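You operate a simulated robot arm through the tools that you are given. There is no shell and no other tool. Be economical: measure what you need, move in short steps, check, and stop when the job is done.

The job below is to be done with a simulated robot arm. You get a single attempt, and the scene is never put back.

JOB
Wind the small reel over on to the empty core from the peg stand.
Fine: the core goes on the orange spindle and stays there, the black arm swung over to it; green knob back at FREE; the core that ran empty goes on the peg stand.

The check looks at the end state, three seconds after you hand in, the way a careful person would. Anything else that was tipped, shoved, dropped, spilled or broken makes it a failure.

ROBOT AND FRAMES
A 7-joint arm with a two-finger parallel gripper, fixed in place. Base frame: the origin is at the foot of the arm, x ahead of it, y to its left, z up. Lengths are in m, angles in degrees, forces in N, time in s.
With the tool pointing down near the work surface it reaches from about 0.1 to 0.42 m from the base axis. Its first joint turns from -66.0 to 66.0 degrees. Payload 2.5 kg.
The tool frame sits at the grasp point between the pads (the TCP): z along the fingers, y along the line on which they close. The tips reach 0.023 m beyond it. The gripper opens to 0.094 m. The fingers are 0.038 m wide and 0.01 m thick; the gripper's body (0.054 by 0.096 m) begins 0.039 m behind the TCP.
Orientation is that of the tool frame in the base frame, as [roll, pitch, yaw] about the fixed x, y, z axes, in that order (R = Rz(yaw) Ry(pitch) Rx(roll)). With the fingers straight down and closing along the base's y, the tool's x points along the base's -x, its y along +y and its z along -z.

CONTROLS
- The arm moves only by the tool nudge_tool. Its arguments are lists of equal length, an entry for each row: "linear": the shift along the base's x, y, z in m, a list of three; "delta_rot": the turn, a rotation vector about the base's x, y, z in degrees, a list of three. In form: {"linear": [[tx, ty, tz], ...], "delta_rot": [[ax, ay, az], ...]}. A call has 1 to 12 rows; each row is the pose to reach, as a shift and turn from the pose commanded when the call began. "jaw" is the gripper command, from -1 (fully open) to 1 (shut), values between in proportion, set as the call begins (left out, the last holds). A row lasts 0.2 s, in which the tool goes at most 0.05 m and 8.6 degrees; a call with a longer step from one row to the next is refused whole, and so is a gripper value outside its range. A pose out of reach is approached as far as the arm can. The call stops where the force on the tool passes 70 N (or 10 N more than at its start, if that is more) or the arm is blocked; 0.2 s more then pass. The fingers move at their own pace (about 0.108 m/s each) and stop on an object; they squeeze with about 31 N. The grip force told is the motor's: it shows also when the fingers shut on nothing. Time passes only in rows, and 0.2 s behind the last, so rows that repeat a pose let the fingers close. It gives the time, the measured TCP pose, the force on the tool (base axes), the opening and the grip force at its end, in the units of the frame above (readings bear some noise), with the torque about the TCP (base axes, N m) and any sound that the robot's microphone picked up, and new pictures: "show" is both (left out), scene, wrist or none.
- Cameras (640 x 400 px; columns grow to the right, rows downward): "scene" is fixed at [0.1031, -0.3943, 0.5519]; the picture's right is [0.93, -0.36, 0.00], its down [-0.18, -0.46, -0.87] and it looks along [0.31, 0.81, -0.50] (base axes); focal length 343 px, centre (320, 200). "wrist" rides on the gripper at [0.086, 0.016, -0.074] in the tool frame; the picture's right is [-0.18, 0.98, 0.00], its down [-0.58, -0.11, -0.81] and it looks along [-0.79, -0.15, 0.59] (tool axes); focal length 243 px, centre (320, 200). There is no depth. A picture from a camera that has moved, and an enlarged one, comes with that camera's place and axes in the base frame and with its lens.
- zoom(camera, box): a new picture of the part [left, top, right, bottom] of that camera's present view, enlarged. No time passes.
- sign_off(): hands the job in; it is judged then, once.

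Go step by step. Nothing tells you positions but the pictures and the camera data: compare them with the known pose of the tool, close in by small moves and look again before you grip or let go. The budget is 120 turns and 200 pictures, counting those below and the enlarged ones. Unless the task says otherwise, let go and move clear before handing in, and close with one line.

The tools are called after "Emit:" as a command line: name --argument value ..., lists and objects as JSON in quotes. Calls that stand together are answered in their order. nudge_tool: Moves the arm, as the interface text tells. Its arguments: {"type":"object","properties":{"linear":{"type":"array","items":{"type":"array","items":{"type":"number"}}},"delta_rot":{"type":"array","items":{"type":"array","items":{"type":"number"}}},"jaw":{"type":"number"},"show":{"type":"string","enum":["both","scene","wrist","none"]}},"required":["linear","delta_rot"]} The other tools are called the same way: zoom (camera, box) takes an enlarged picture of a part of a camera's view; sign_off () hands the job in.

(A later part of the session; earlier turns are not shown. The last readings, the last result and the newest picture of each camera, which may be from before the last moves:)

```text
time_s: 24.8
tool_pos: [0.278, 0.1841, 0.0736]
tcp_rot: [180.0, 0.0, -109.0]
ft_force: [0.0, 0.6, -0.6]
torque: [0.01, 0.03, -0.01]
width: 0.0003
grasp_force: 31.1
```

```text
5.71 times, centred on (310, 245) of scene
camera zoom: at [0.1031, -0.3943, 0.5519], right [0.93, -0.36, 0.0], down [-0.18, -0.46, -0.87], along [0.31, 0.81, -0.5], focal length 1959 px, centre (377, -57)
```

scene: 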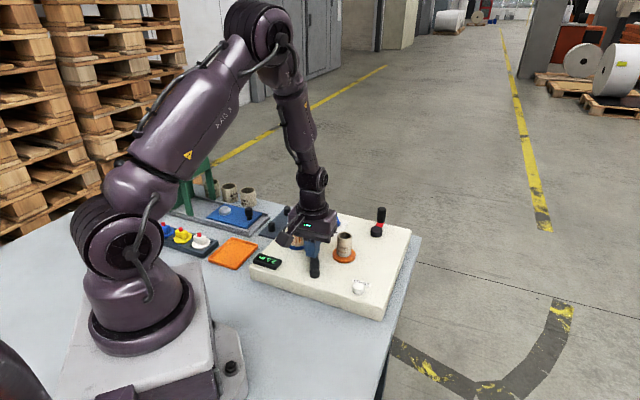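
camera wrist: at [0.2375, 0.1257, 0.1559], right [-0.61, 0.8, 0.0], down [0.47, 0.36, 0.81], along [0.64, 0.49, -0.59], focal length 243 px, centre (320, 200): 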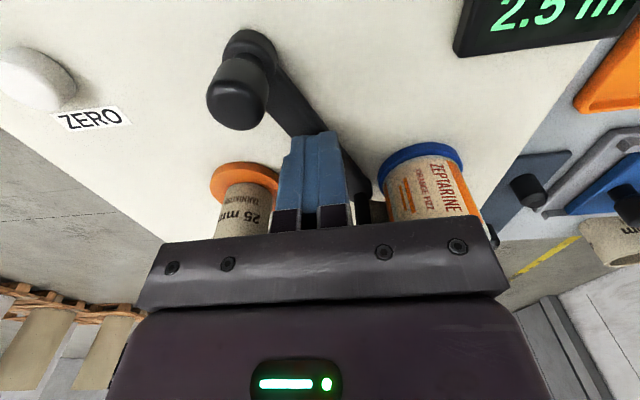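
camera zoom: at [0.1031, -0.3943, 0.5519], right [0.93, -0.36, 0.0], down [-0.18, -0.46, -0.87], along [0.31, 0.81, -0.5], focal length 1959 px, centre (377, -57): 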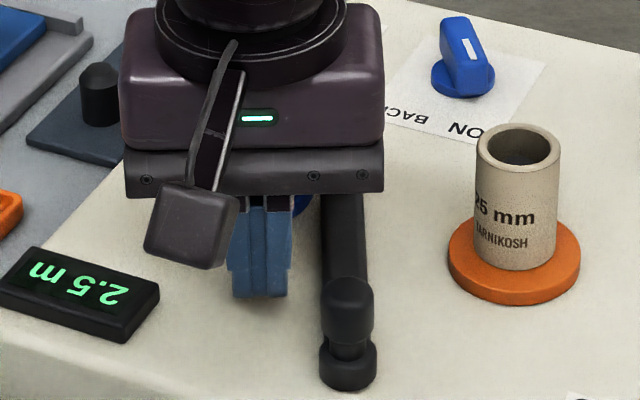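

Emit:
nudge_tool --linear '[[0, 0, -0.002], [0, 0, -0.004], [0, 0, -0.004]]' --delta_rot '[[0, 0, 0], [0, 0, 0], [0, 0, 0]]' --show "none"

Emit:
zoom --camera "scene" --box '[280, 210, 340, 280]'

```text
time_s: 25.6
tool_pos: [0.2785, 0.184, 0.0676]
tcp_rot: [180.0, 0.0, -109.0]
ft_force: [0.3, 0.1, -0.3]
torque: [-0.02, 0.01, -0.01]
width: 0.0
grasp_force: 31.3
```

```text
5.71 times, centred on (310, 245) of scene
camera zoom: at [0.1031, -0.3943, 0.5519], right [0.93, -0.36, 0.0], down [-0.18, -0.46, -0.87], along [0.31, 0.81, -0.5], focal length 1959 px, centre (377, -57)
```

zoom: 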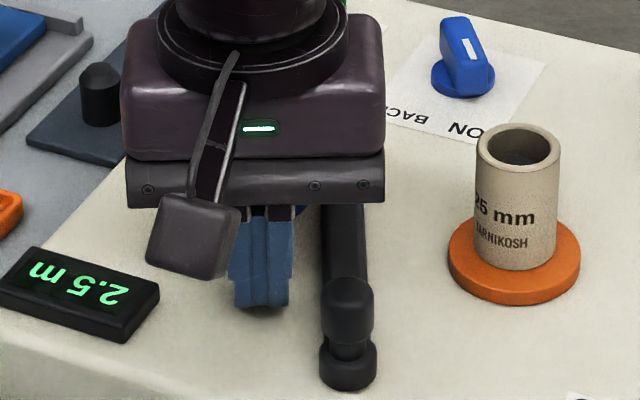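

Emit:
nudge_tool --linear '[[0, 0, -0.002], [0, 0, -0.002]]' --delta_rot '[[0, 0, 0], [0, 0, 0]]' --show "none"

Emit:
nudge_tool --linear '[[0.0035, -0.0007, 0], [0.0068, -0.0014, 0], [0.011, -0.0015, 0], [0.011, -0.0015, 0]]' --delta_rot '[[0, 0, 0], [0, 0, 0], [0, 0, -4], [0, 0, -4]]' --show "wrist"

Emit:
zoom --camera "scene" --box '[280, 210, 340, 280]'

```text
time_s: 26.2
tool_pos: [0.2796, 0.1826, 0.0658]
tcp_rot: [-179.9, 0.0, -109.0]
ft_force: [0.4, 0.0, 0.0]
torque: [-0.02, 0.02, 0.02]
width: 0.0001
grasp_force: 31.4
```

```text
time_s: 27.2
tool_pos: [0.2902, 0.1829, 0.0664]
tcp_rot: [-180.0, 0.0, -113.0]
ft_force: [0.1, 0.0, 0.0]
torque: [0.01, -0.01, -0.01]
width: 0.0
grasp_force: 31.1
camera wrist: at [0.2402, 0.1092, 0.1416], right [-0.83, 0.55, 0.0], down [0.33, 0.49, 0.81], along [0.45, 0.67, -0.59], focal length 243 px, centre (320, 200)
```

wrist: 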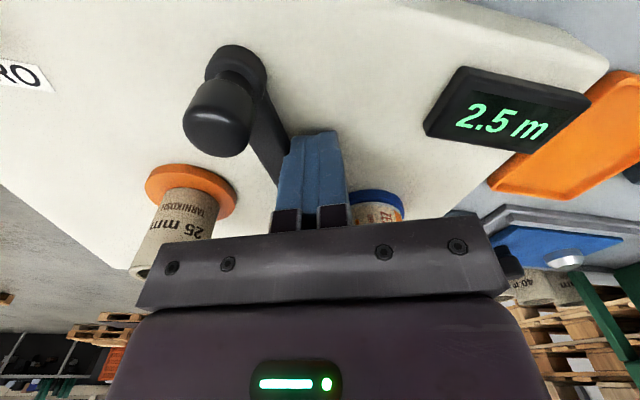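

```text
5.71 times, centred on (310, 245) of scene
camera zoom: at [0.1031, -0.3943, 0.5519], right [0.93, -0.36, 0.0], down [-0.18, -0.46, -0.87], along [0.31, 0.81, -0.5], focal length 1959 px, centre (377, -57)
```

zoom: 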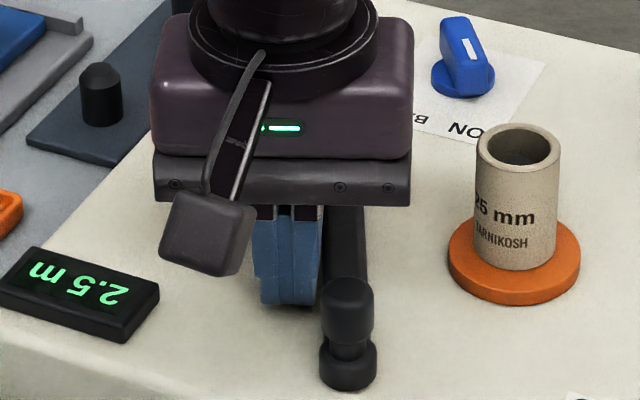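

Emit:
nudge_tool --linear '[[0.004, -0.0001, 0], [0.008, -0.0008, 0], [0.0122, -0.0017, 0], [0.0122, -0.0017, 0]]' --delta_rot '[[0, 0, -4], [0, 0, -8], [0, 0, -12], [0, 0, -12]]' --show "wrist"

Emit:
zoom --camera "scene" --box '[280, 210, 340, 280]'

```text
time_s: 28.2
tool_pos: [0.2938, 0.1872, 0.0654]
tcp_rot: [179.1, -0.3, -124.0]
ft_force: [-58.4, 24.9, 15.7]
torque: [0.63, 0.49, 0.54]
width: 0.0
grasp_force: 30.9
camera wrist: at [0.2316, 0.1233, 0.1419], right [-0.71, 0.7, 0.02], down [0.43, 0.42, 0.8], along [0.56, 0.58, -0.6], focal length 243 px, centre (320, 200)
```

wrist: 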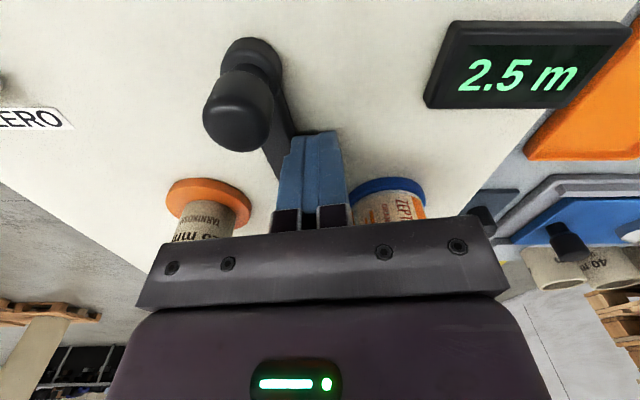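

```text
5.71 times, centred on (310, 245) of scene
camera zoom: at [0.1031, -0.3943, 0.5518], right [0.93, -0.36, 0.0], down [-0.18, -0.46, -0.87], along [0.31, 0.81, -0.5], focal length 1959 px, centre (377, -57)
```

zoom: 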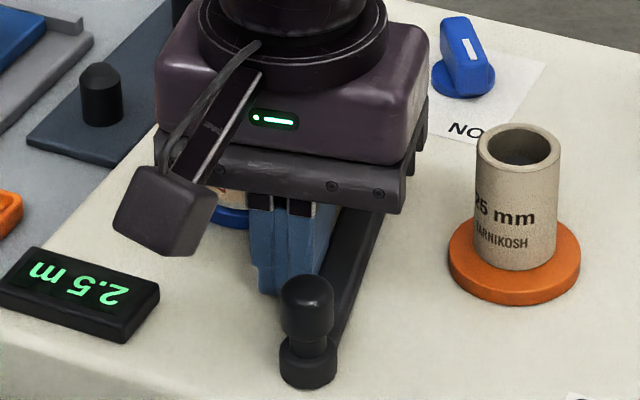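

The beam moved, but its knob end swung the other way with notable force, so the pivot isn't where I assumed. I'll back off and look.

Emit:
nudge_tool --linear '[[-0.006, 0.002, 0], [-0.015, 0.003, 0.01], [-0.015, 0.003, 0.04], [-0.02, -0.01, 0.08], [-0.05, -0.04, 0.1], [-0.05, -0.06, 0.12]]' --delta_rot '[[0, 0, 0], [0, 0, 0], [0, 0, 0], [0, 0, 0], [0, 0, 0], [0, 0, 0]]'

Emit:
zoom --camera "scene" --box '[260, 190, 380, 290]'

Emit:
zoom --camera "wrist" --box '[200, 0, 440, 150]'

```text
time_s: 29.6
tool_pos: [0.2511, 0.1212, 0.1868]
tcp_rot: [179.9, 0.0, -125.0]
ft_force: [-0.5, 0.1, -0.7]
torque: [0.03, 0.01, 0.0]
width: 0.0001
grasp_force: 30.9
camera wrist: at [0.1871, 0.0589, 0.2627], right [-0.7, 0.71, 0.0], down [0.42, 0.41, 0.81], along [0.58, 0.56, -0.59], focal length 243 px, centre (320, 200)
```

scene: 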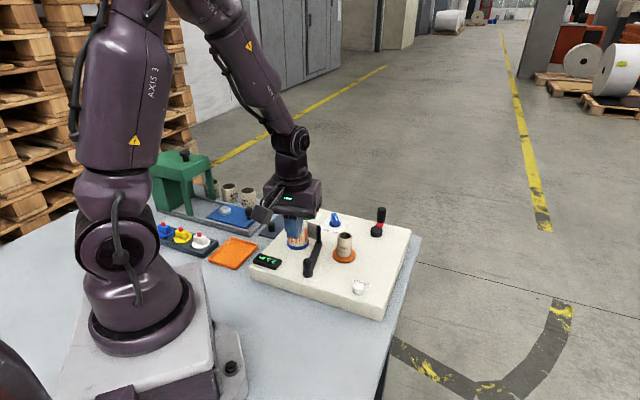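
wrist: 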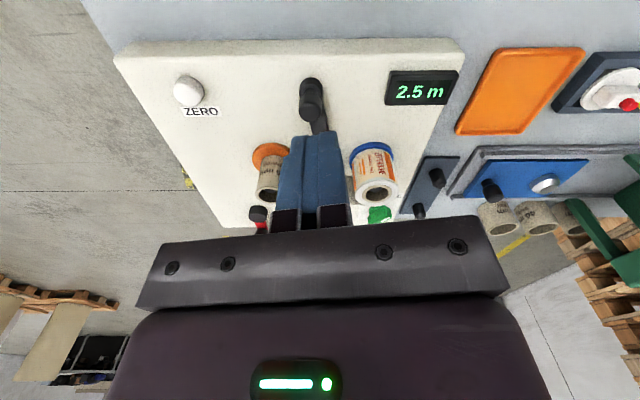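

```text
4.00 times, centred on (320, 240) of scene
camera zoom: at [0.1031, -0.3943, 0.5519], right [0.93, -0.36, 0.0], down [-0.18, -0.46, -0.87], along [0.31, 0.81, -0.5], focal length 1371 px, centre (320, 40)
```

zoom: 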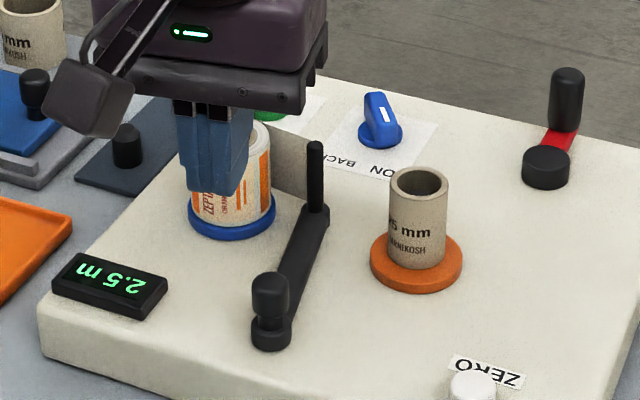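

```text
2.67 times, centred on (320, 75) of wrist
camera zoom: at [0.1871, 0.0589, 0.2627], right [-0.7, 0.71, 0.0], down [0.42, 0.41, 0.81], along [0.58, 0.56, -0.59], focal length 647 px, centre (320, 533)
```

zoom: 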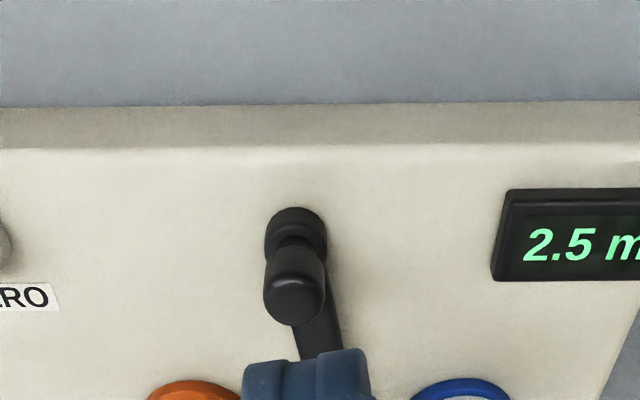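

The arm pivots mid-beam, near (0.308, 0.182); the near knob is its handle at about (0.280, 0.138), and the post end swings to the core. I'll straddle the knob.

Emit:
nudge_tool --linear '[[0.015, 0.01, 0], [0.029, 0.017, -0.02], [0.029, 0.017, -0.05], [0.029, 0.017, -0.07], [0.029, 0.017, -0.07]]' --delta_rot '[[0, 0, 0], [0, 0, 0], [0, 0, 0], [0, 0, 0], [0, 0, 0]]' --jaw 0.0 --show "wrist"

Emit:
zoom --camera "scene" --box '[260, 190, 380, 290]'

Emit:
zoom --camera "wrist" --box '[200, 0, 440, 200]'

```text
time_s: 30.8
tool_pos: [0.281, 0.1363, 0.1147]
tcp_rot: [179.9, 0.1, -125.0]
ft_force: [0.2, -0.3, 0.8]
torque: [0.0, 0.02, -0.06]
width: 0.0471
grasp_force: 0.1
camera wrist: at [0.2168, 0.0747, 0.1903], right [-0.7, 0.71, 0.0], down [0.42, 0.41, 0.81], along [0.58, 0.56, -0.59], focal length 243 px, centre (320, 200)
```

wrist: 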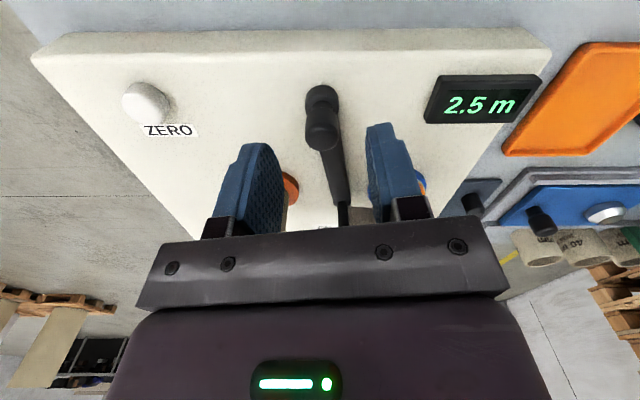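

```text
4.00 times, centred on (320, 240) of scene
camera zoom: at [0.1031, -0.3943, 0.5519], right [0.93, -0.36, 0.0], down [-0.18, -0.46, -0.87], along [0.31, 0.81, -0.5], focal length 1371 px, centre (320, 40)
```

zoom: 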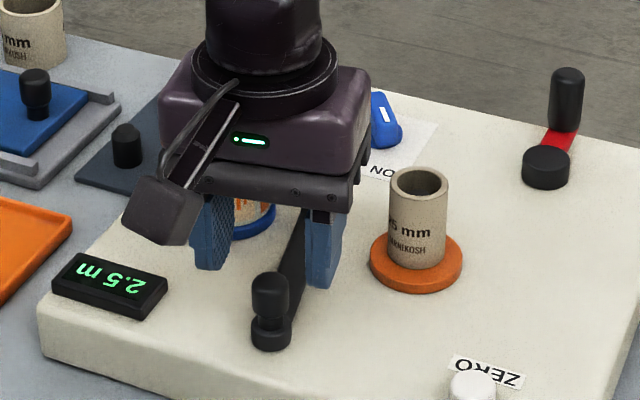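

```text
2.00 times, centred on (320, 100) of wrist
camera zoom: at [0.2168, 0.0747, 0.1903], right [-0.7, 0.71, 0.0], down [0.42, 0.41, 0.81], along [0.58, 0.56, -0.59], focal length 485 px, centre (320, 400)
```

zoom: 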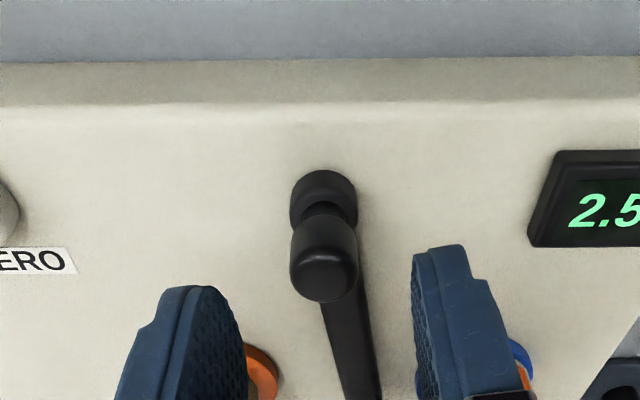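

Emit:
nudge_tool --linear '[[0, 0.001, -0.02], [0, 0.001, -0.035], [0, 0.001, -0.043], [0, 0.001, -0.043]]' --delta_rot '[[0, 0, 0], [0, 0, 0], [0, 0, 0], [0, 0, 0]]' --show "wrist"

Emit:
zoom --camera "scene" --box '[260, 190, 380, 290]'

```text
time_s: 31.8
tool_pos: [0.2801, 0.1381, 0.0729]
tcp_rot: [-180.0, -0.1, -125.1]
ft_force: [0.3, -0.1, -0.9]
torque: [-0.04, 0.02, 0.0]
width: 0.0468
grasp_force: 0.0
camera wrist: at [0.2167, 0.0764, 0.1492], right [-0.7, 0.71, 0.0], down [0.42, 0.41, 0.81], along [0.58, 0.56, -0.59], focal length 243 px, centre (320, 200)
```

wrist: 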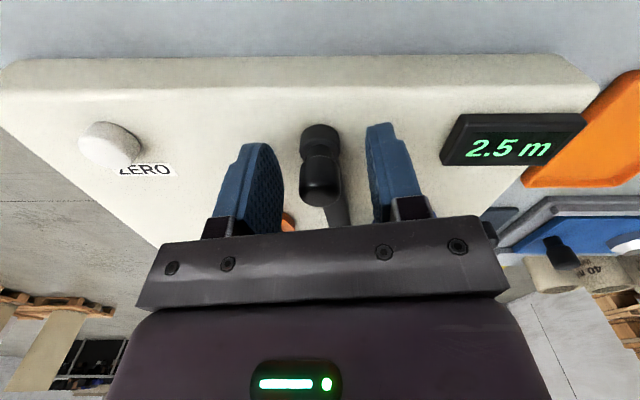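

```text
4.00 times, centred on (320, 240) of scene
camera zoom: at [0.1031, -0.3943, 0.5519], right [0.93, -0.36, 0.0], down [-0.18, -0.46, -0.87], along [0.31, 0.81, -0.5], focal length 1371 px, centre (320, 40)
```

zoom: 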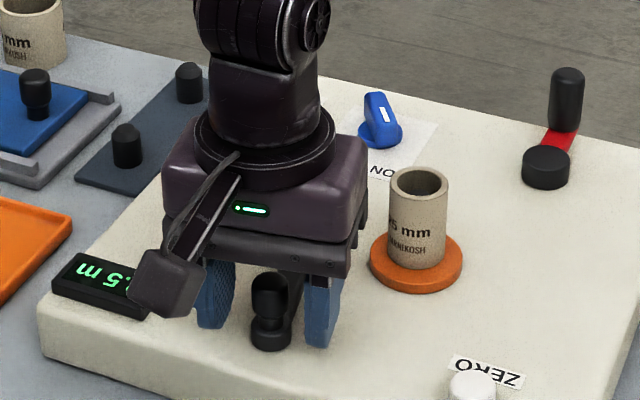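

Emit:
nudge_tool --linear '[[0, 0, 0], [0, 0, 0], [0, 0, 0]]' --delta_rot '[[0, 0, 0], [0, 0, 0], [0, 0, 0]]' --jaw 1 --show "none"

Emit:
nudge_tool --linear '[[-0.0058, 0.0044, 0], [-0.011, 0.0096, 0], [-0.0154, 0.0154, 0]]' --delta_rot '[[0, 0, -8], [0, 0, -16], [0, 0, -24]]' --show "wrist"

Emit:
zoom --camera "scene" --box '[260, 190, 380, 290]'

```text
time_s: 32.6
tool_pos: [0.2801, 0.1381, 0.0733]
tcp_rot: [-179.9, -0.1, -125.0]
ft_force: [0.1, 0.8, -4.0]
torque: [-0.08, 0.1, -0.01]
width: 0.0197
grasp_force: 45.2
```

```text
time_s: 33.4
tool_pos: [0.2649, 0.1542, 0.0737]
tcp_rot: [179.9, -0.1, -149.0]
ft_force: [-5.6, 5.1, -4.1]
torque: [-0.23, 0.59, 0.41]
width: 0.0197
grasp_force: 45.2
camera wrist: at [0.1812, 0.1232, 0.1494], right [-0.35, 0.94, 0.0], down [0.56, 0.21, 0.81], along [0.76, 0.28, -0.59], focal length 243 px, centre (320, 200)
```

wrist: 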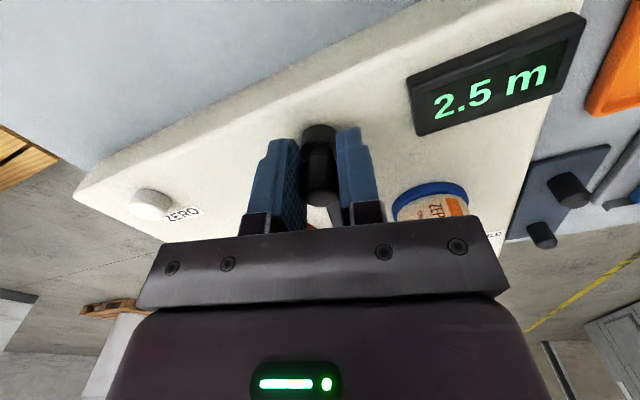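

```text
4.00 times, centred on (320, 240) of scene
camera zoom: at [0.1031, -0.3943, 0.5519], right [0.93, -0.36, 0.0], down [-0.18, -0.46, -0.87], along [0.31, 0.81, -0.5], focal length 1371 px, centre (320, 40)
```

zoom: 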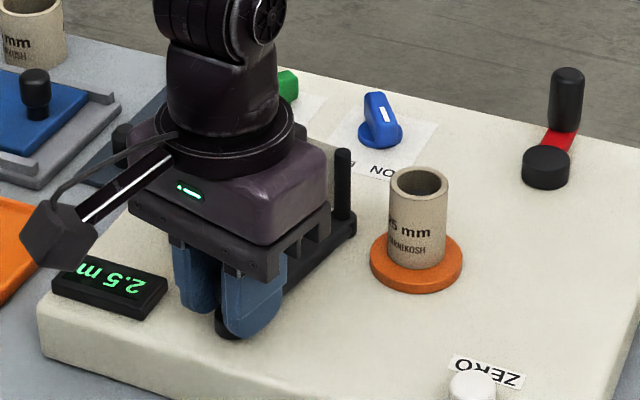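

Swinging works. Continue to near the core.

Emit:
nudge_tool --linear '[[-0.0036, 0.0064, 0], [-0.0062, 0.0132, 0], [-0.0079, 0.0204, 0]]' --delta_rot '[[0, 0, -8], [0, 0, -16], [0, 0, -24]]' --show "wrist"

Emit:
zoom --camera "scene" --box '[260, 190, 380, 290]'

```text
time_s: 34.2
tool_pos: [0.2598, 0.1705, 0.0729]
tcp_rot: [-179.7, -0.1, -173.4]
ft_force: [-8.2, -25.1, 18.6]
torque: [0.21, -0.03, 1.06]
width: 0.0227
grasp_force: 44.7
camera wrist: at [0.17, 0.1768, 0.149], right [0.07, 1.0, -0.01], down [0.59, -0.04, 0.81], along [0.8, -0.06, -0.59], focal length 243 px, centre (320, 200)
```

wrist: 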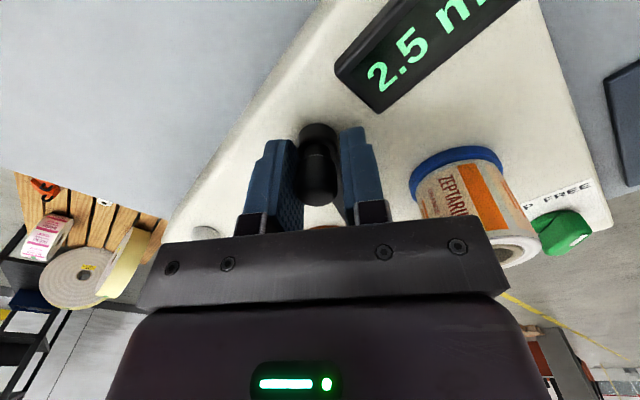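

```text
4.00 times, centred on (320, 240) of scene
camera zoom: at [0.103, -0.3944, 0.5519], right [0.93, -0.36, 0.0], down [-0.18, -0.46, -0.87], along [0.31, 0.81, -0.5], focal length 1371 px, centre (320, 40)
```

zoom: 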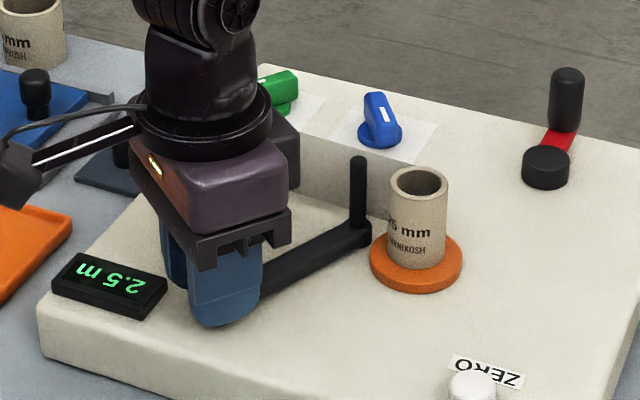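

There's resistance now (likely the stop). Release and look.

Emit:
nudge_tool --linear '[[0, 0, 0], [0, 0, 0]]' --delta_rot '[[0, 0, 0], [0, 0, 0]]' --jaw 0.1 --show "none"

Emit:
nudge_tool --linear '[[0, 0, 0.04], [-0.02, 0, 0.08], [-0.06, 0, 0.11], [-0.08, 0, 0.15], [-0.08, 0, 0.15]]' --delta_rot '[[0, 0, 0], [0, 0, 8], [0, 0, 16], [0, 0, 16], [0, 0, 16]]'

Emit:
zoom --camera "scene" --box '[260, 190, 380, 290]'

Emit:
zoom --camera "wrist" --box '[200, 0, 440, 200]'

```text
time_s: 34.8
tool_pos: [0.2586, 0.1749, 0.0737]
tcp_rot: [179.9, 0.2, -173.0]
ft_force: [0.6, 0.2, -0.3]
torque: [-0.03, 0.02, 0.0]
width: 0.0423
grasp_force: 0.1
```

```text
time_s: 36.0
tool_pos: [0.1758, 0.1754, 0.2236]
tcp_rot: [180.0, 0.1, -156.9]
ft_force: [-1.0, -0.5, -0.4]
torque: [-0.01, 0.0, 0.0]
width: 0.042
grasp_force: 0.0
camera wrist: at [0.0891, 0.155, 0.299], right [-0.22, 0.98, 0.0], down [0.58, 0.13, 0.81], along [0.79, 0.17, -0.59], focal length 243 px, centre (320, 200)
```

scene: 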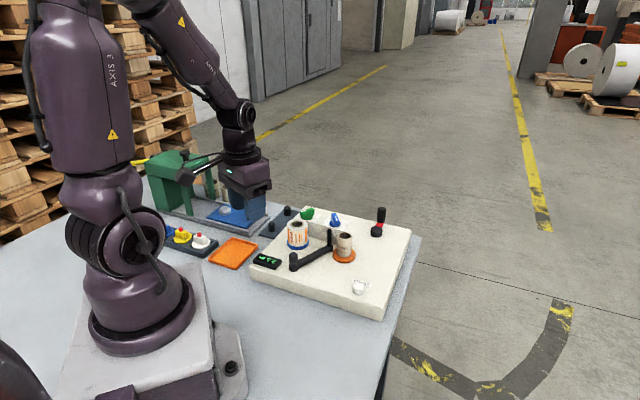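
wrist: 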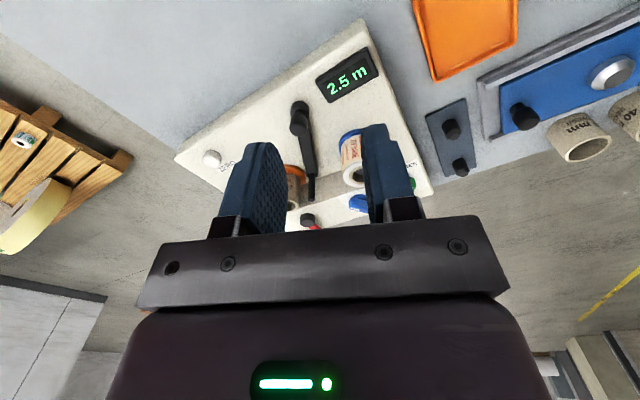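

```text
4.00 times, centred on (320, 240) of scene
camera zoom: at [0.1031, -0.3943, 0.5519], right [0.93, -0.36, 0.0], down [-0.18, -0.46, -0.87], along [0.31, 0.81, -0.5], focal length 1371 px, centre (320, 40)
```

zoom: 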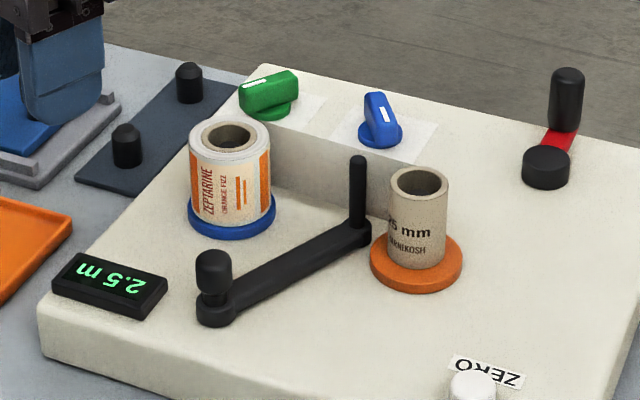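

```text
2.00 times, centred on (320, 100) of wrist
camera zoom: at [0.0891, 0.155, 0.299], right [-0.22, 0.98, 0.0], down [0.58, 0.13, 0.81], along [0.79, 0.17, -0.59], focal length 485 px, centre (320, 400)
```

zoom: 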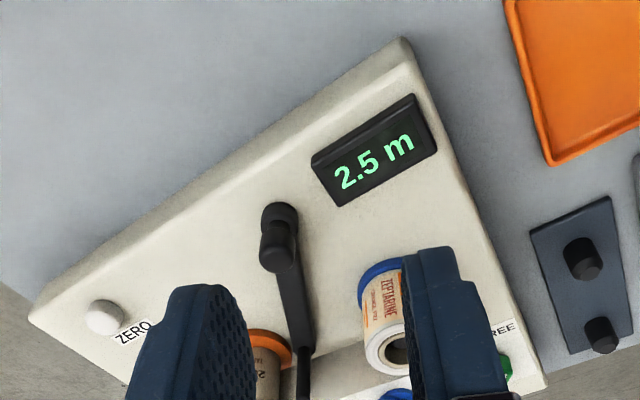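

The arm is over and the tape now spans from the reel to the core. Next is the green knob near (0.35, 0.349): turn it from FREE to GRIP. I'll test the reach there with a vertical tool.

Emit:
nudge_tool --linear '[[0.028, 0.028, 0], [0.056, 0.056, 0], [0.084, 0.084, 0], [0.112, 0.112, 0], [0.14, 0.14, 0], [0.16, 0.16, -0.02], [0.172, 0.172, -0.05], [0.172, 0.172, -0.07], [0.172, 0.172, -0.07]]' --delta_rot '[[0, 0, -4], [0, 0, -8], [0, 0, -12], [0, 0, -16], [0, 0, -20], [0, 0, -20], [0, 0, -20], [0, 0, -20], [0, 0, -20]]'

Emit:
zoom --camera "wrist" --box '[200, 0, 440, 200]'

Emit:
zoom --camera "scene" --box '[260, 170, 380, 270]'

```text
time_s: 38.0
tool_pos: [0.3509, 0.3478, 0.1555]
tcp_rot: [180.0, 0.0, -176.9]
ft_force: [-0.6, 0.2, 0.2]
torque: [-0.01, 0.01, -0.02]
width: 0.0422
grasp_force: 0.0
camera wrist: at [0.2623, 0.3583, 0.2294], right [0.13, 0.99, 0.0], down [0.59, -0.08, 0.81], along [0.8, -0.11, -0.59], focal length 243 px, centre (320, 200)
```

scene: 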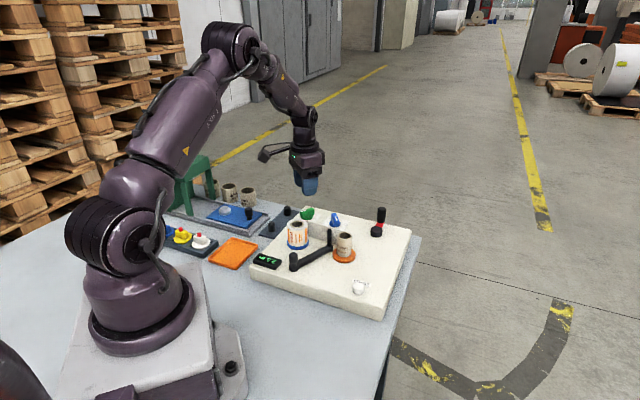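
wrist: 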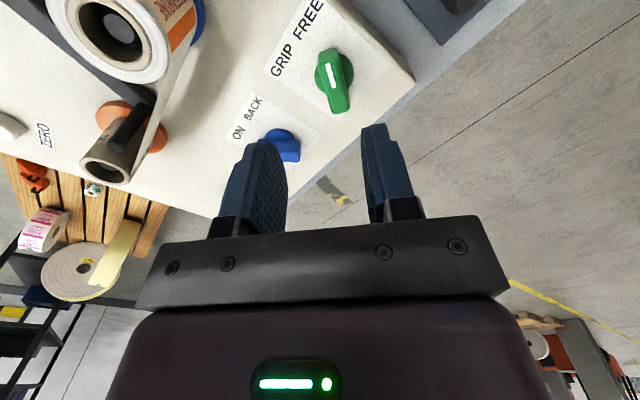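

```text
2.00 times, centred on (320, 100) of wrist
camera zoom: at [0.2623, 0.3583, 0.2294], right [0.13, 0.99, 0.0], down [0.59, -0.08, 0.81], along [0.8, -0.11, -0.59], focal length 485 px, centre (320, 400)
```

zoom: 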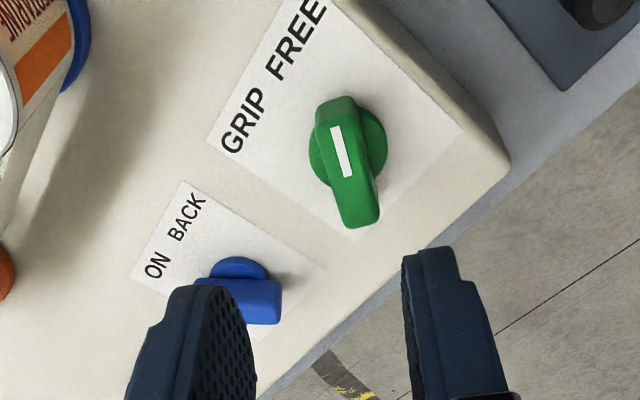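

```text
4.00 times, centred on (320, 220) of scene
camera zoom: at [0.1031, -0.3943, 0.5519], right [0.93, -0.36, 0.0], down [-0.18, -0.46, -0.87], along [0.31, 0.81, -0.5], focal length 1371 px, centre (320, 120)
```

zoom: 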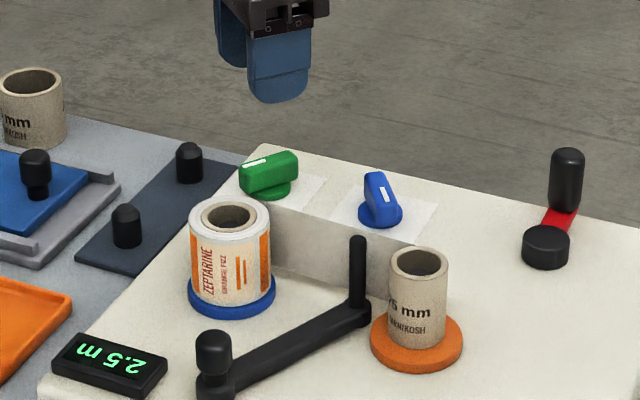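

Reach is fine, even vertical. The green bar is centred near (0.347, 0.356), pointing at FREE. I'll align and descend.

Emit:
nudge_tool --linear '[[-0.003, 0.008, 0], [-0.003, 0.008, -0.03], [-0.003, 0.008, -0.03]]' --delta_rot '[[0, 0, 5], [0, 0, 5], [0, 0, 5]]' --show "wrist"

Emit:
zoom --camera "wrist" --box '[200, 0, 440, 200]'

```text
time_s: 38.8
tool_pos: [0.3468, 0.3544, 0.1259]
tcp_rot: [-180.0, 0.1, -171.9]
ft_force: [-0.6, 0.2, 0.3]
torque: [-0.02, 0.03, 0.0]
width: 0.0423
grasp_force: 0.0
camera wrist: at [0.258, 0.3581, 0.2001], right [0.04, 1.0, 0.0], down [0.59, -0.03, 0.81], along [0.81, -0.04, -0.59], focal length 243 px, centre (320, 200)
```

wrist: 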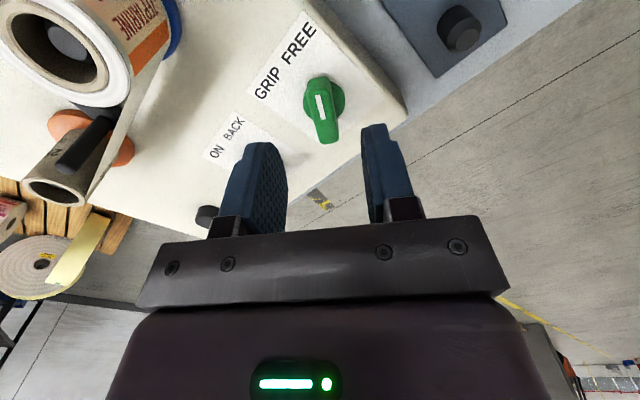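

```text
2.00 times, centred on (320, 100) of wrist
camera zoom: at [0.258, 0.3581, 0.2001], right [0.04, 1.0, 0.0], down [0.59, -0.03, 0.81], along [0.81, -0.04, -0.59], focal length 485 px, centre (320, 400)
```

zoom: 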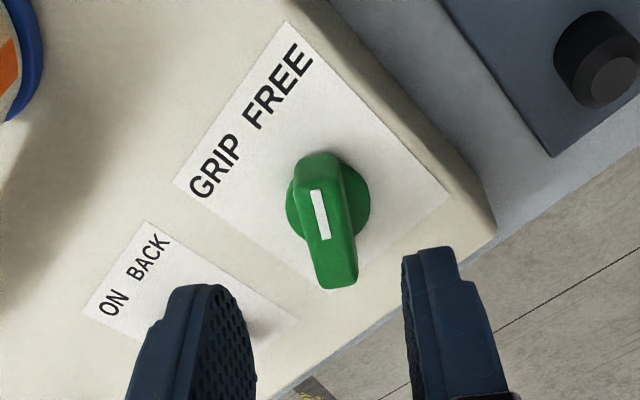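

Emit:
nudge_tool --linear '[[0.003, 0.002, -0.025], [0.003, 0.002, -0.045], [0.003, 0.002, -0.053], [0.003, 0.002, -0.053]]' --delta_rot '[[0, 0, 0], [0, 0, 0], [0, 0, 0], [0, 0, 0]]' --show "wrist"

Emit:
zoom --camera "scene" --box '[260, 170, 380, 270]'

```text
time_s: 39.8
tool_pos: [0.3512, 0.3574, 0.0703]
tcp_rot: [180.0, 0.1, -171.9]
ft_force: [-0.1, -0.4, -1.0]
torque: [-0.04, 0.03, 0.0]
width: 0.042
grasp_force: 0.1
camera wrist: at [0.2611, 0.36, 0.1459], right [0.04, 1.0, 0.0], down [0.59, -0.03, 0.81], along [0.81, -0.04, -0.59], focal length 243 px, centre (320, 200)
```

wrist: 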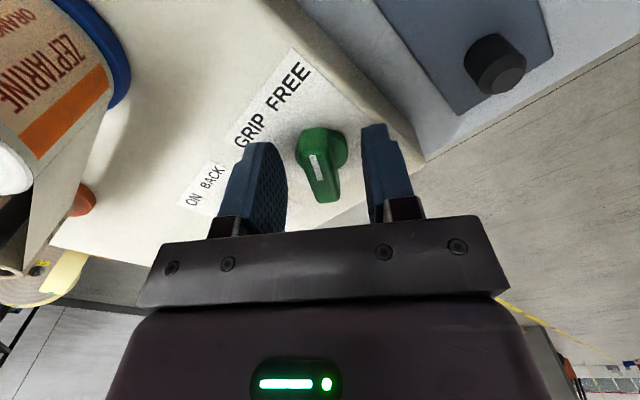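

```text
4.00 times, centred on (320, 220) of scene
camera zoom: at [0.1031, -0.3943, 0.5519], right [0.93, -0.36, 0.0], down [-0.18, -0.46, -0.87], along [0.31, 0.81, -0.5], focal length 1371 px, centre (320, 120)
```

zoom: 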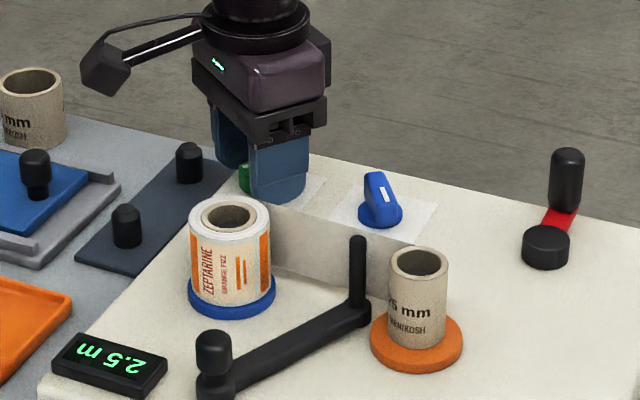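

Emit:
nudge_tool --linear '[[0, 0, 0], [0, 0, 0], [0, 0, 0]]' --delta_rot '[[0, 0, 0], [0, 0, 0], [0, 0, 0]]' --jaw 1 --show "none"

Emit:
nudge_tool --linear '[[0, 0, 0], [0, 0, 0], [0, 0, 0], [0, 0, 0]]' --delta_rot '[[0, 0, 8], [0, 0, 16], [0, 0, 24], [0, 0, 32]]' --show "wrist"

```text
time_s: 40.6
tool_pos: [0.351, 0.3567, 0.0711]
tcp_rot: [-179.9, 0.0, -171.9]
ft_force: [-1.0, -4.2, 2.1]
torque: [0.01, -0.12, 1.61]
width: 0.0151
grasp_force: 45.1
```

```text
time_s: 41.6
tool_pos: [0.351, 0.3526, 0.0708]
tcp_rot: [-179.7, -0.3, -140.1]
ft_force: [-6.5, -37.5, 16.6]
torque: [0.89, -0.63, -0.2]
width: 0.0149
grasp_force: 44.8
camera wrist: at [0.2738, 0.31, 0.1463], right [-0.49, 0.87, -0.01], down [0.52, 0.3, 0.8], along [0.7, 0.39, -0.59], focal length 243 px, centre (320, 200)
```

wrist: 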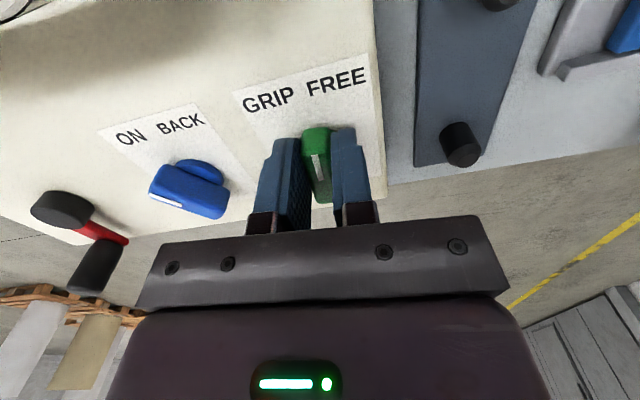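

Turning well, but there's a side load; I'll shift 4 mm in −y and continue.

Emit:
nudge_tool --linear '[[0, -0.004, 0], [0, -0.004, 0], [0, -0.004, 0], [0, -0.004, 0]]' --delta_rot '[[0, 0, 0], [0, 0, 8], [0, 0, 16], [0, 0, 24]]' --show "wrist"

```text
time_s: 42.6
tool_pos: [0.3533, 0.3514, 0.0712]
tcp_rot: [-179.6, 0.4, -116.1]
ft_force: [36.3, 3.3, -23.9]
torque: [0.8, -0.19, -0.21]
width: 0.0148
grasp_force: 44.9
camera wrist: at [0.2993, 0.2799, 0.1453], right [-0.8, 0.6, -0.01], down [0.35, 0.47, 0.81], along [0.49, 0.65, -0.59], focal length 243 px, centre (320, 200)
```

wrist: 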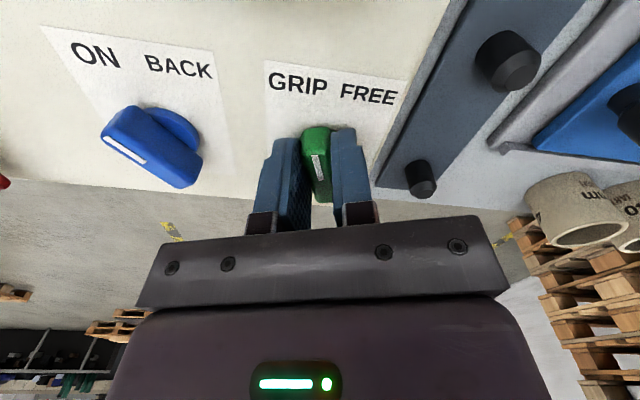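

Emit:
nudge_tool --linear '[[0.003, 0, 0], [0.003, 0.0, 0], [0.004, 0, 0], [0.005, 0, 0]]' --delta_rot '[[0, 0, 0], [0, 0, 8], [0, 0, 16], [0, 0, 24]]' --show "wrist"

```text
time_s: 43.6
tool_pos: [0.3568, 0.3501, 0.0704]
tcp_rot: [-180.0, -0.3, -92.4]
ft_force: [15.4, -14.8, 9.2]
torque: [0.1, -0.3, -1.89]
width: 0.0186
grasp_force: 45.2
camera wrist: at [0.3349, 0.2639, 0.1467], right [-0.97, 0.22, 0.0], down [0.13, 0.58, 0.8], along [0.18, 0.78, -0.6], focal length 243 px, centre (320, 200)
```

wrist: 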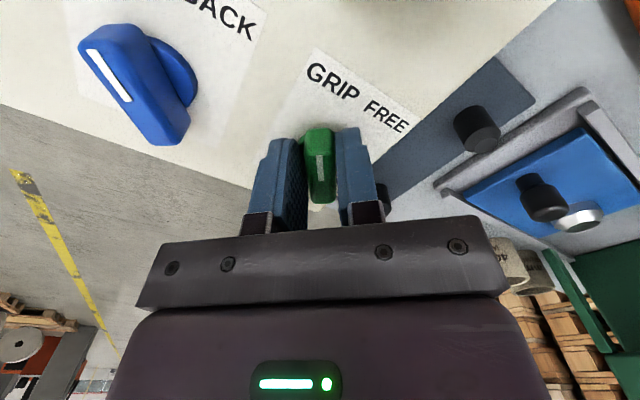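

Hit a torque stop at about 80–85°, presumably GRIP. Release and look.

Emit:
nudge_tool --linear '[[0, 0, 0], [0, 0, 0]]' --delta_rot '[[0, 0, 0], [0, 0, 0]]' --jaw 0.0 --show "none"

Emit:
nudge_tool --linear '[[0, 0, 0.03], [0, 0, 0.06], [-0.01, -0.02, 0.1], [-0.02, -0.04, 0.13], [-0.02, -0.04, 0.13]]' --delta_rot '[[0, 0, 0], [0, 0, -8], [0, 0, -16], [0, 0, -24], [0, 0, -32]]'

Emit:
zoom --camera "wrist" --box '[160, 0, 440, 200]'

```text
time_s: 44.2
tool_pos: [0.3522, 0.3525, 0.0701]
tcp_rot: [179.9, 0.0, -91.8]
ft_force: [-1.1, -0.4, -0.6]
torque: [0.01, -0.03, -0.02]
width: 0.0472
grasp_force: 0.1
```

```text
time_s: 45.4
tool_pos: [0.3348, 0.3126, 0.2006]
tcp_rot: [179.9, -0.1, -124.1]
ft_force: [-0.1, 0.7, -0.1]
torque: [0.03, 0.05, 0.01]
width: 0.047
grasp_force: 0.1
camera wrist: at [0.272, 0.2483, 0.2768], right [-0.71, 0.7, 0.0], down [0.42, 0.42, 0.81], along [0.57, 0.57, -0.59], focal length 243 px, centre (320, 200)
```

scene: 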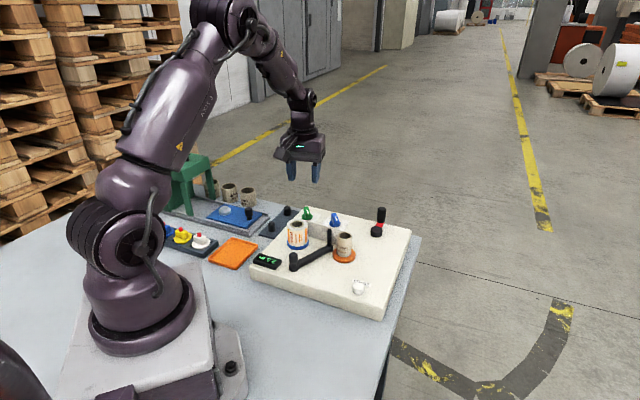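
wrist: 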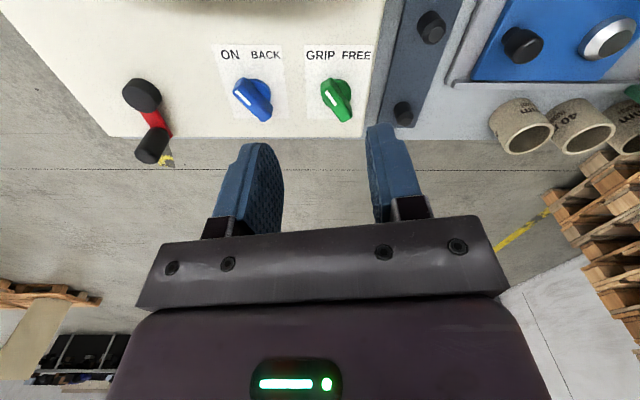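

```text
2.00 times, centred on (300, 100) of wrist
camera zoom: at [0.272, 0.2483, 0.2768], right [-0.71, 0.7, 0.0], down [0.42, 0.42, 0.81], along [0.57, 0.57, -0.59], focal length 485 px, centre (360, 400)
```

zoom: 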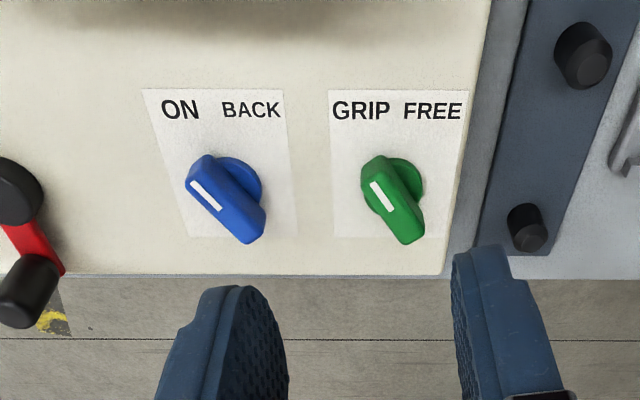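

Green now points at GRIP. Next the crank: hub about (0.48, 0.217), handle about (0.508, 0.246). I'll move over there with an outward tilt.

Emit:
nudge_tool --linear '[[0.02, -0.02, 0], [0.04, -0.04, 0], [0.06, -0.06, 0], [0.08, -0.08, 0], [0.1, -0.1, 0]]' --delta_rot '[[0, 0, -8], [0, 0, -16], [0, 0, -24], [0, 0, -31.6], [0, 0, -31.6]]' --show "none"

Emit:
nudge_tool --linear '[[0.0, 0.0, 0], [0.0, 0.0, 0], [0.01, 0.003, 0], [0.02, 0.006, 0], [0.02, 0.006, 0]]' --delta_rot '[[3.1, -6.8, 0], [6.2, -13.7, 0], [9.3, -20.5, 0], [12.3, -27.3, 0], [12.3, -27.3, 0]]'

Emit:
zoom --camera "wrist" --box '[200, 0, 440, 200]'

```text
time_s: 46.6
tool_pos: [0.4354, 0.2114, 0.2019]
tcp_rot: [179.9, 0.0, -155.6]
ft_force: [-0.6, -0.1, 0.6]
torque: [0.03, 0.0, 0.03]
width: 0.0469
grasp_force: 0.0
```

```text
time_s: 47.8
tool_pos: [0.4544, 0.2179, 0.1999]
tcp_rot: [-179.8, 30.1, -155.5]
ft_force: [0.8, -0.3, -0.3]
torque: [0.0, -0.01, -0.02]
width: 0.0472
grasp_force: 0.0
camera wrist: at [0.3448, 0.1858, 0.2227], right [-0.26, 0.96, 0.09], down [0.14, -0.06, 0.99], along [0.96, 0.27, -0.12], focal length 243 px, centre (320, 200)
```

scene: 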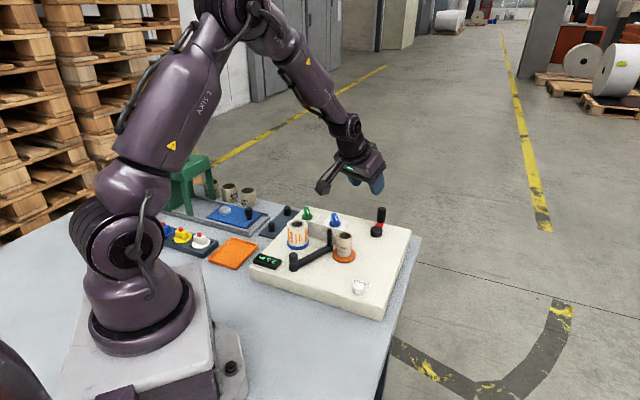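
wrist: 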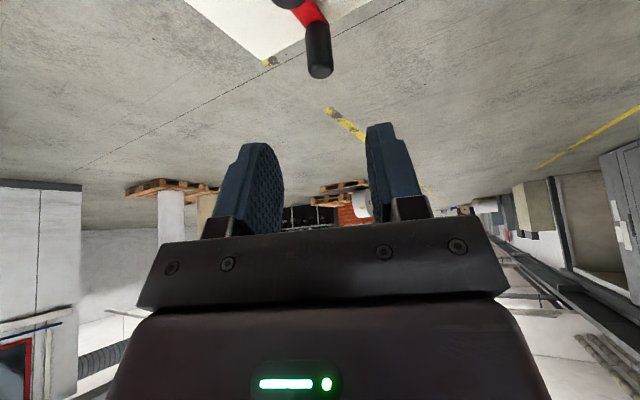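

```text
2.00 times, centred on (320, 100) of wrist
camera zoom: at [0.3448, 0.1858, 0.2227], right [-0.26, 0.96, 0.09], down [0.14, -0.06, 0.99], along [0.96, 0.27, -0.12], focal length 485 px, centre (320, 400)
```

zoom: 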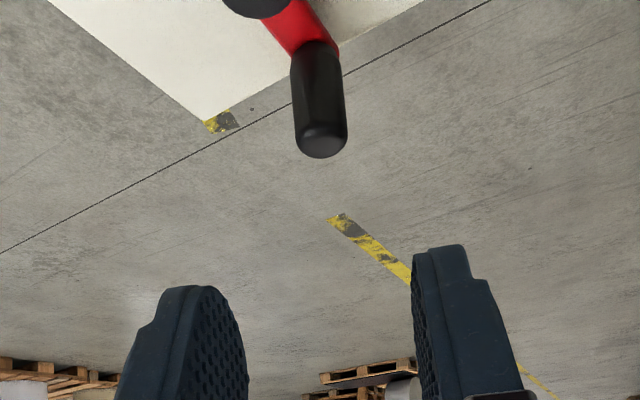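

Emit:
nudge_tool --linear '[[0.02, 0.01, -0.02], [0.04, 0.02, -0.04], [0.058, 0.029, -0.055], [0.058, 0.029, -0.055]]' --delta_rot '[[0, 0, 0], [0, 0, 0], [0, 0, 0], [0, 0, 0]]' --show "wrist"

Emit:
zoom --camera "scene" --box '[320, 170, 440, 270]'

Emit:
zoom --camera "wrist" --box '[200, 0, 440, 200]'

```text
time_s: 48.8
tool_pos: [0.5132, 0.2473, 0.1467]
tcp_rot: [-179.8, 30.0, -155.4]
ft_force: [0.0, -0.3, 0.7]
torque: [-0.04, 0.0, 0.01]
width: 0.0471
grasp_force: 0.1
camera wrist: at [0.4027, 0.2162, 0.1685], right [-0.26, 0.96, 0.09], down [0.14, -0.06, 0.99], along [0.96, 0.27, -0.12], focal length 243 px, centre (320, 200)
```

wrist: 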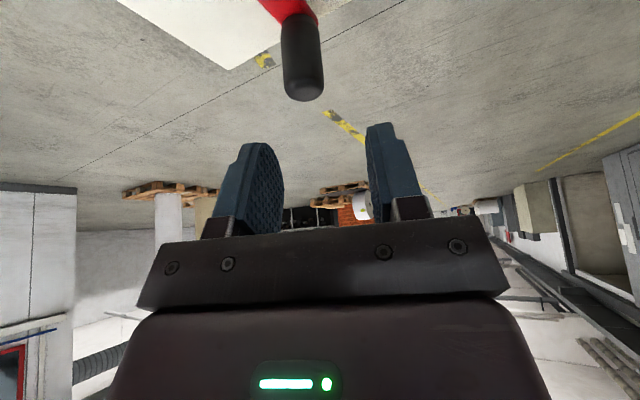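

```text
4.00 times, centred on (380, 220) of scene
camera zoom: at [0.1031, -0.3943, 0.5519], right [0.93, -0.36, 0.0], down [-0.18, -0.46, -0.87], along [0.31, 0.81, -0.5], focal length 1371 px, centre (80, 120)
```

zoom: 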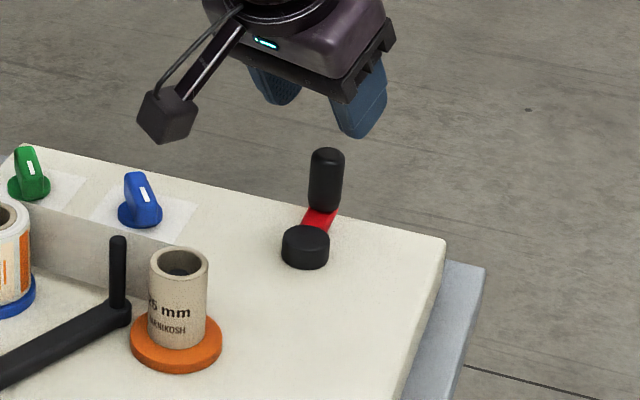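

```text
2.00 times, centred on (320, 100) of wrist
camera zoom: at [0.4027, 0.2162, 0.1685], right [-0.26, 0.96, 0.09], down [0.14, -0.06, 0.99], along [0.96, 0.27, -0.12], focal length 485 px, centre (320, 400)
```

zoom: 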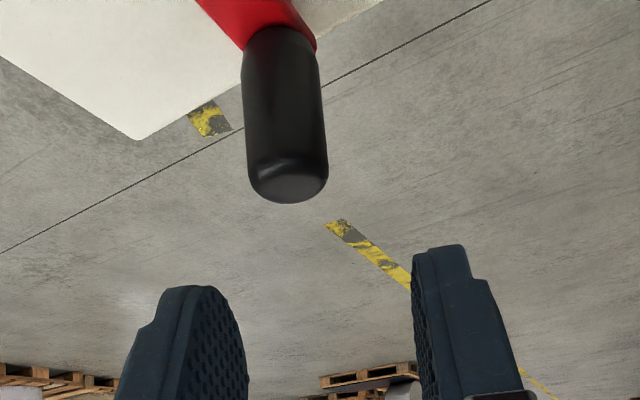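

Emit:
nudge_tool --linear '[[0.006, 0, -0.02], [0.006, 0, -0.04], [0.006, 0, -0.04]]' --delta_rot '[[0, 0, 0], [0, 0, 0], [0, 0, 0]]' --show "wrist"

Emit:
zoom --camera "scene" --box '[320, 170, 440, 270]'

```text
time_s: 49.6
tool_pos: [0.5175, 0.2481, 0.1059]
tcp_rot: [-179.8, 30.1, -155.5]
ft_force: [-0.5, 0.3, -0.2]
torque: [0.0, -0.01, 0.02]
width: 0.0471
grasp_force: 0.0
camera wrist: at [0.4079, 0.2156, 0.1283], right [-0.26, 0.96, 0.09], down [0.14, -0.06, 0.99], along [0.96, 0.27, -0.12], focal length 243 px, centre (320, 200)
```

wrist: 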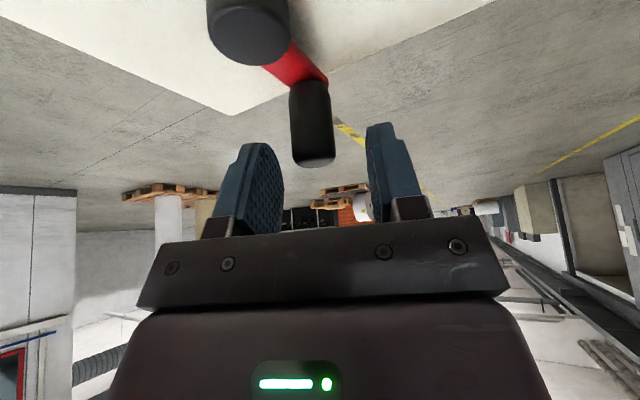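

```text
4.00 times, centred on (380, 220) of scene
camera zoom: at [0.1031, -0.3943, 0.5519], right [0.93, -0.36, 0.0], down [-0.18, -0.46, -0.87], along [0.31, 0.81, -0.5], focal length 1371 px, centre (80, 120)
```

zoom: 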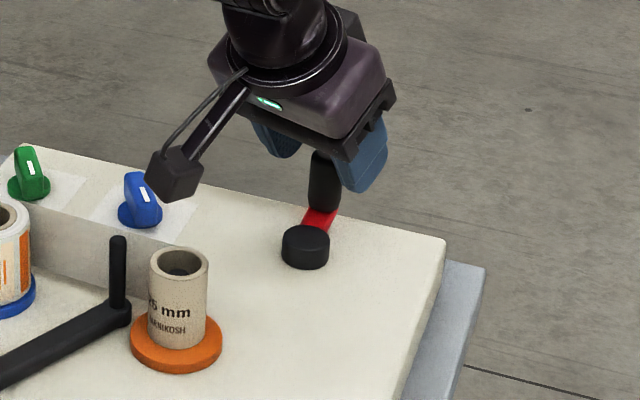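

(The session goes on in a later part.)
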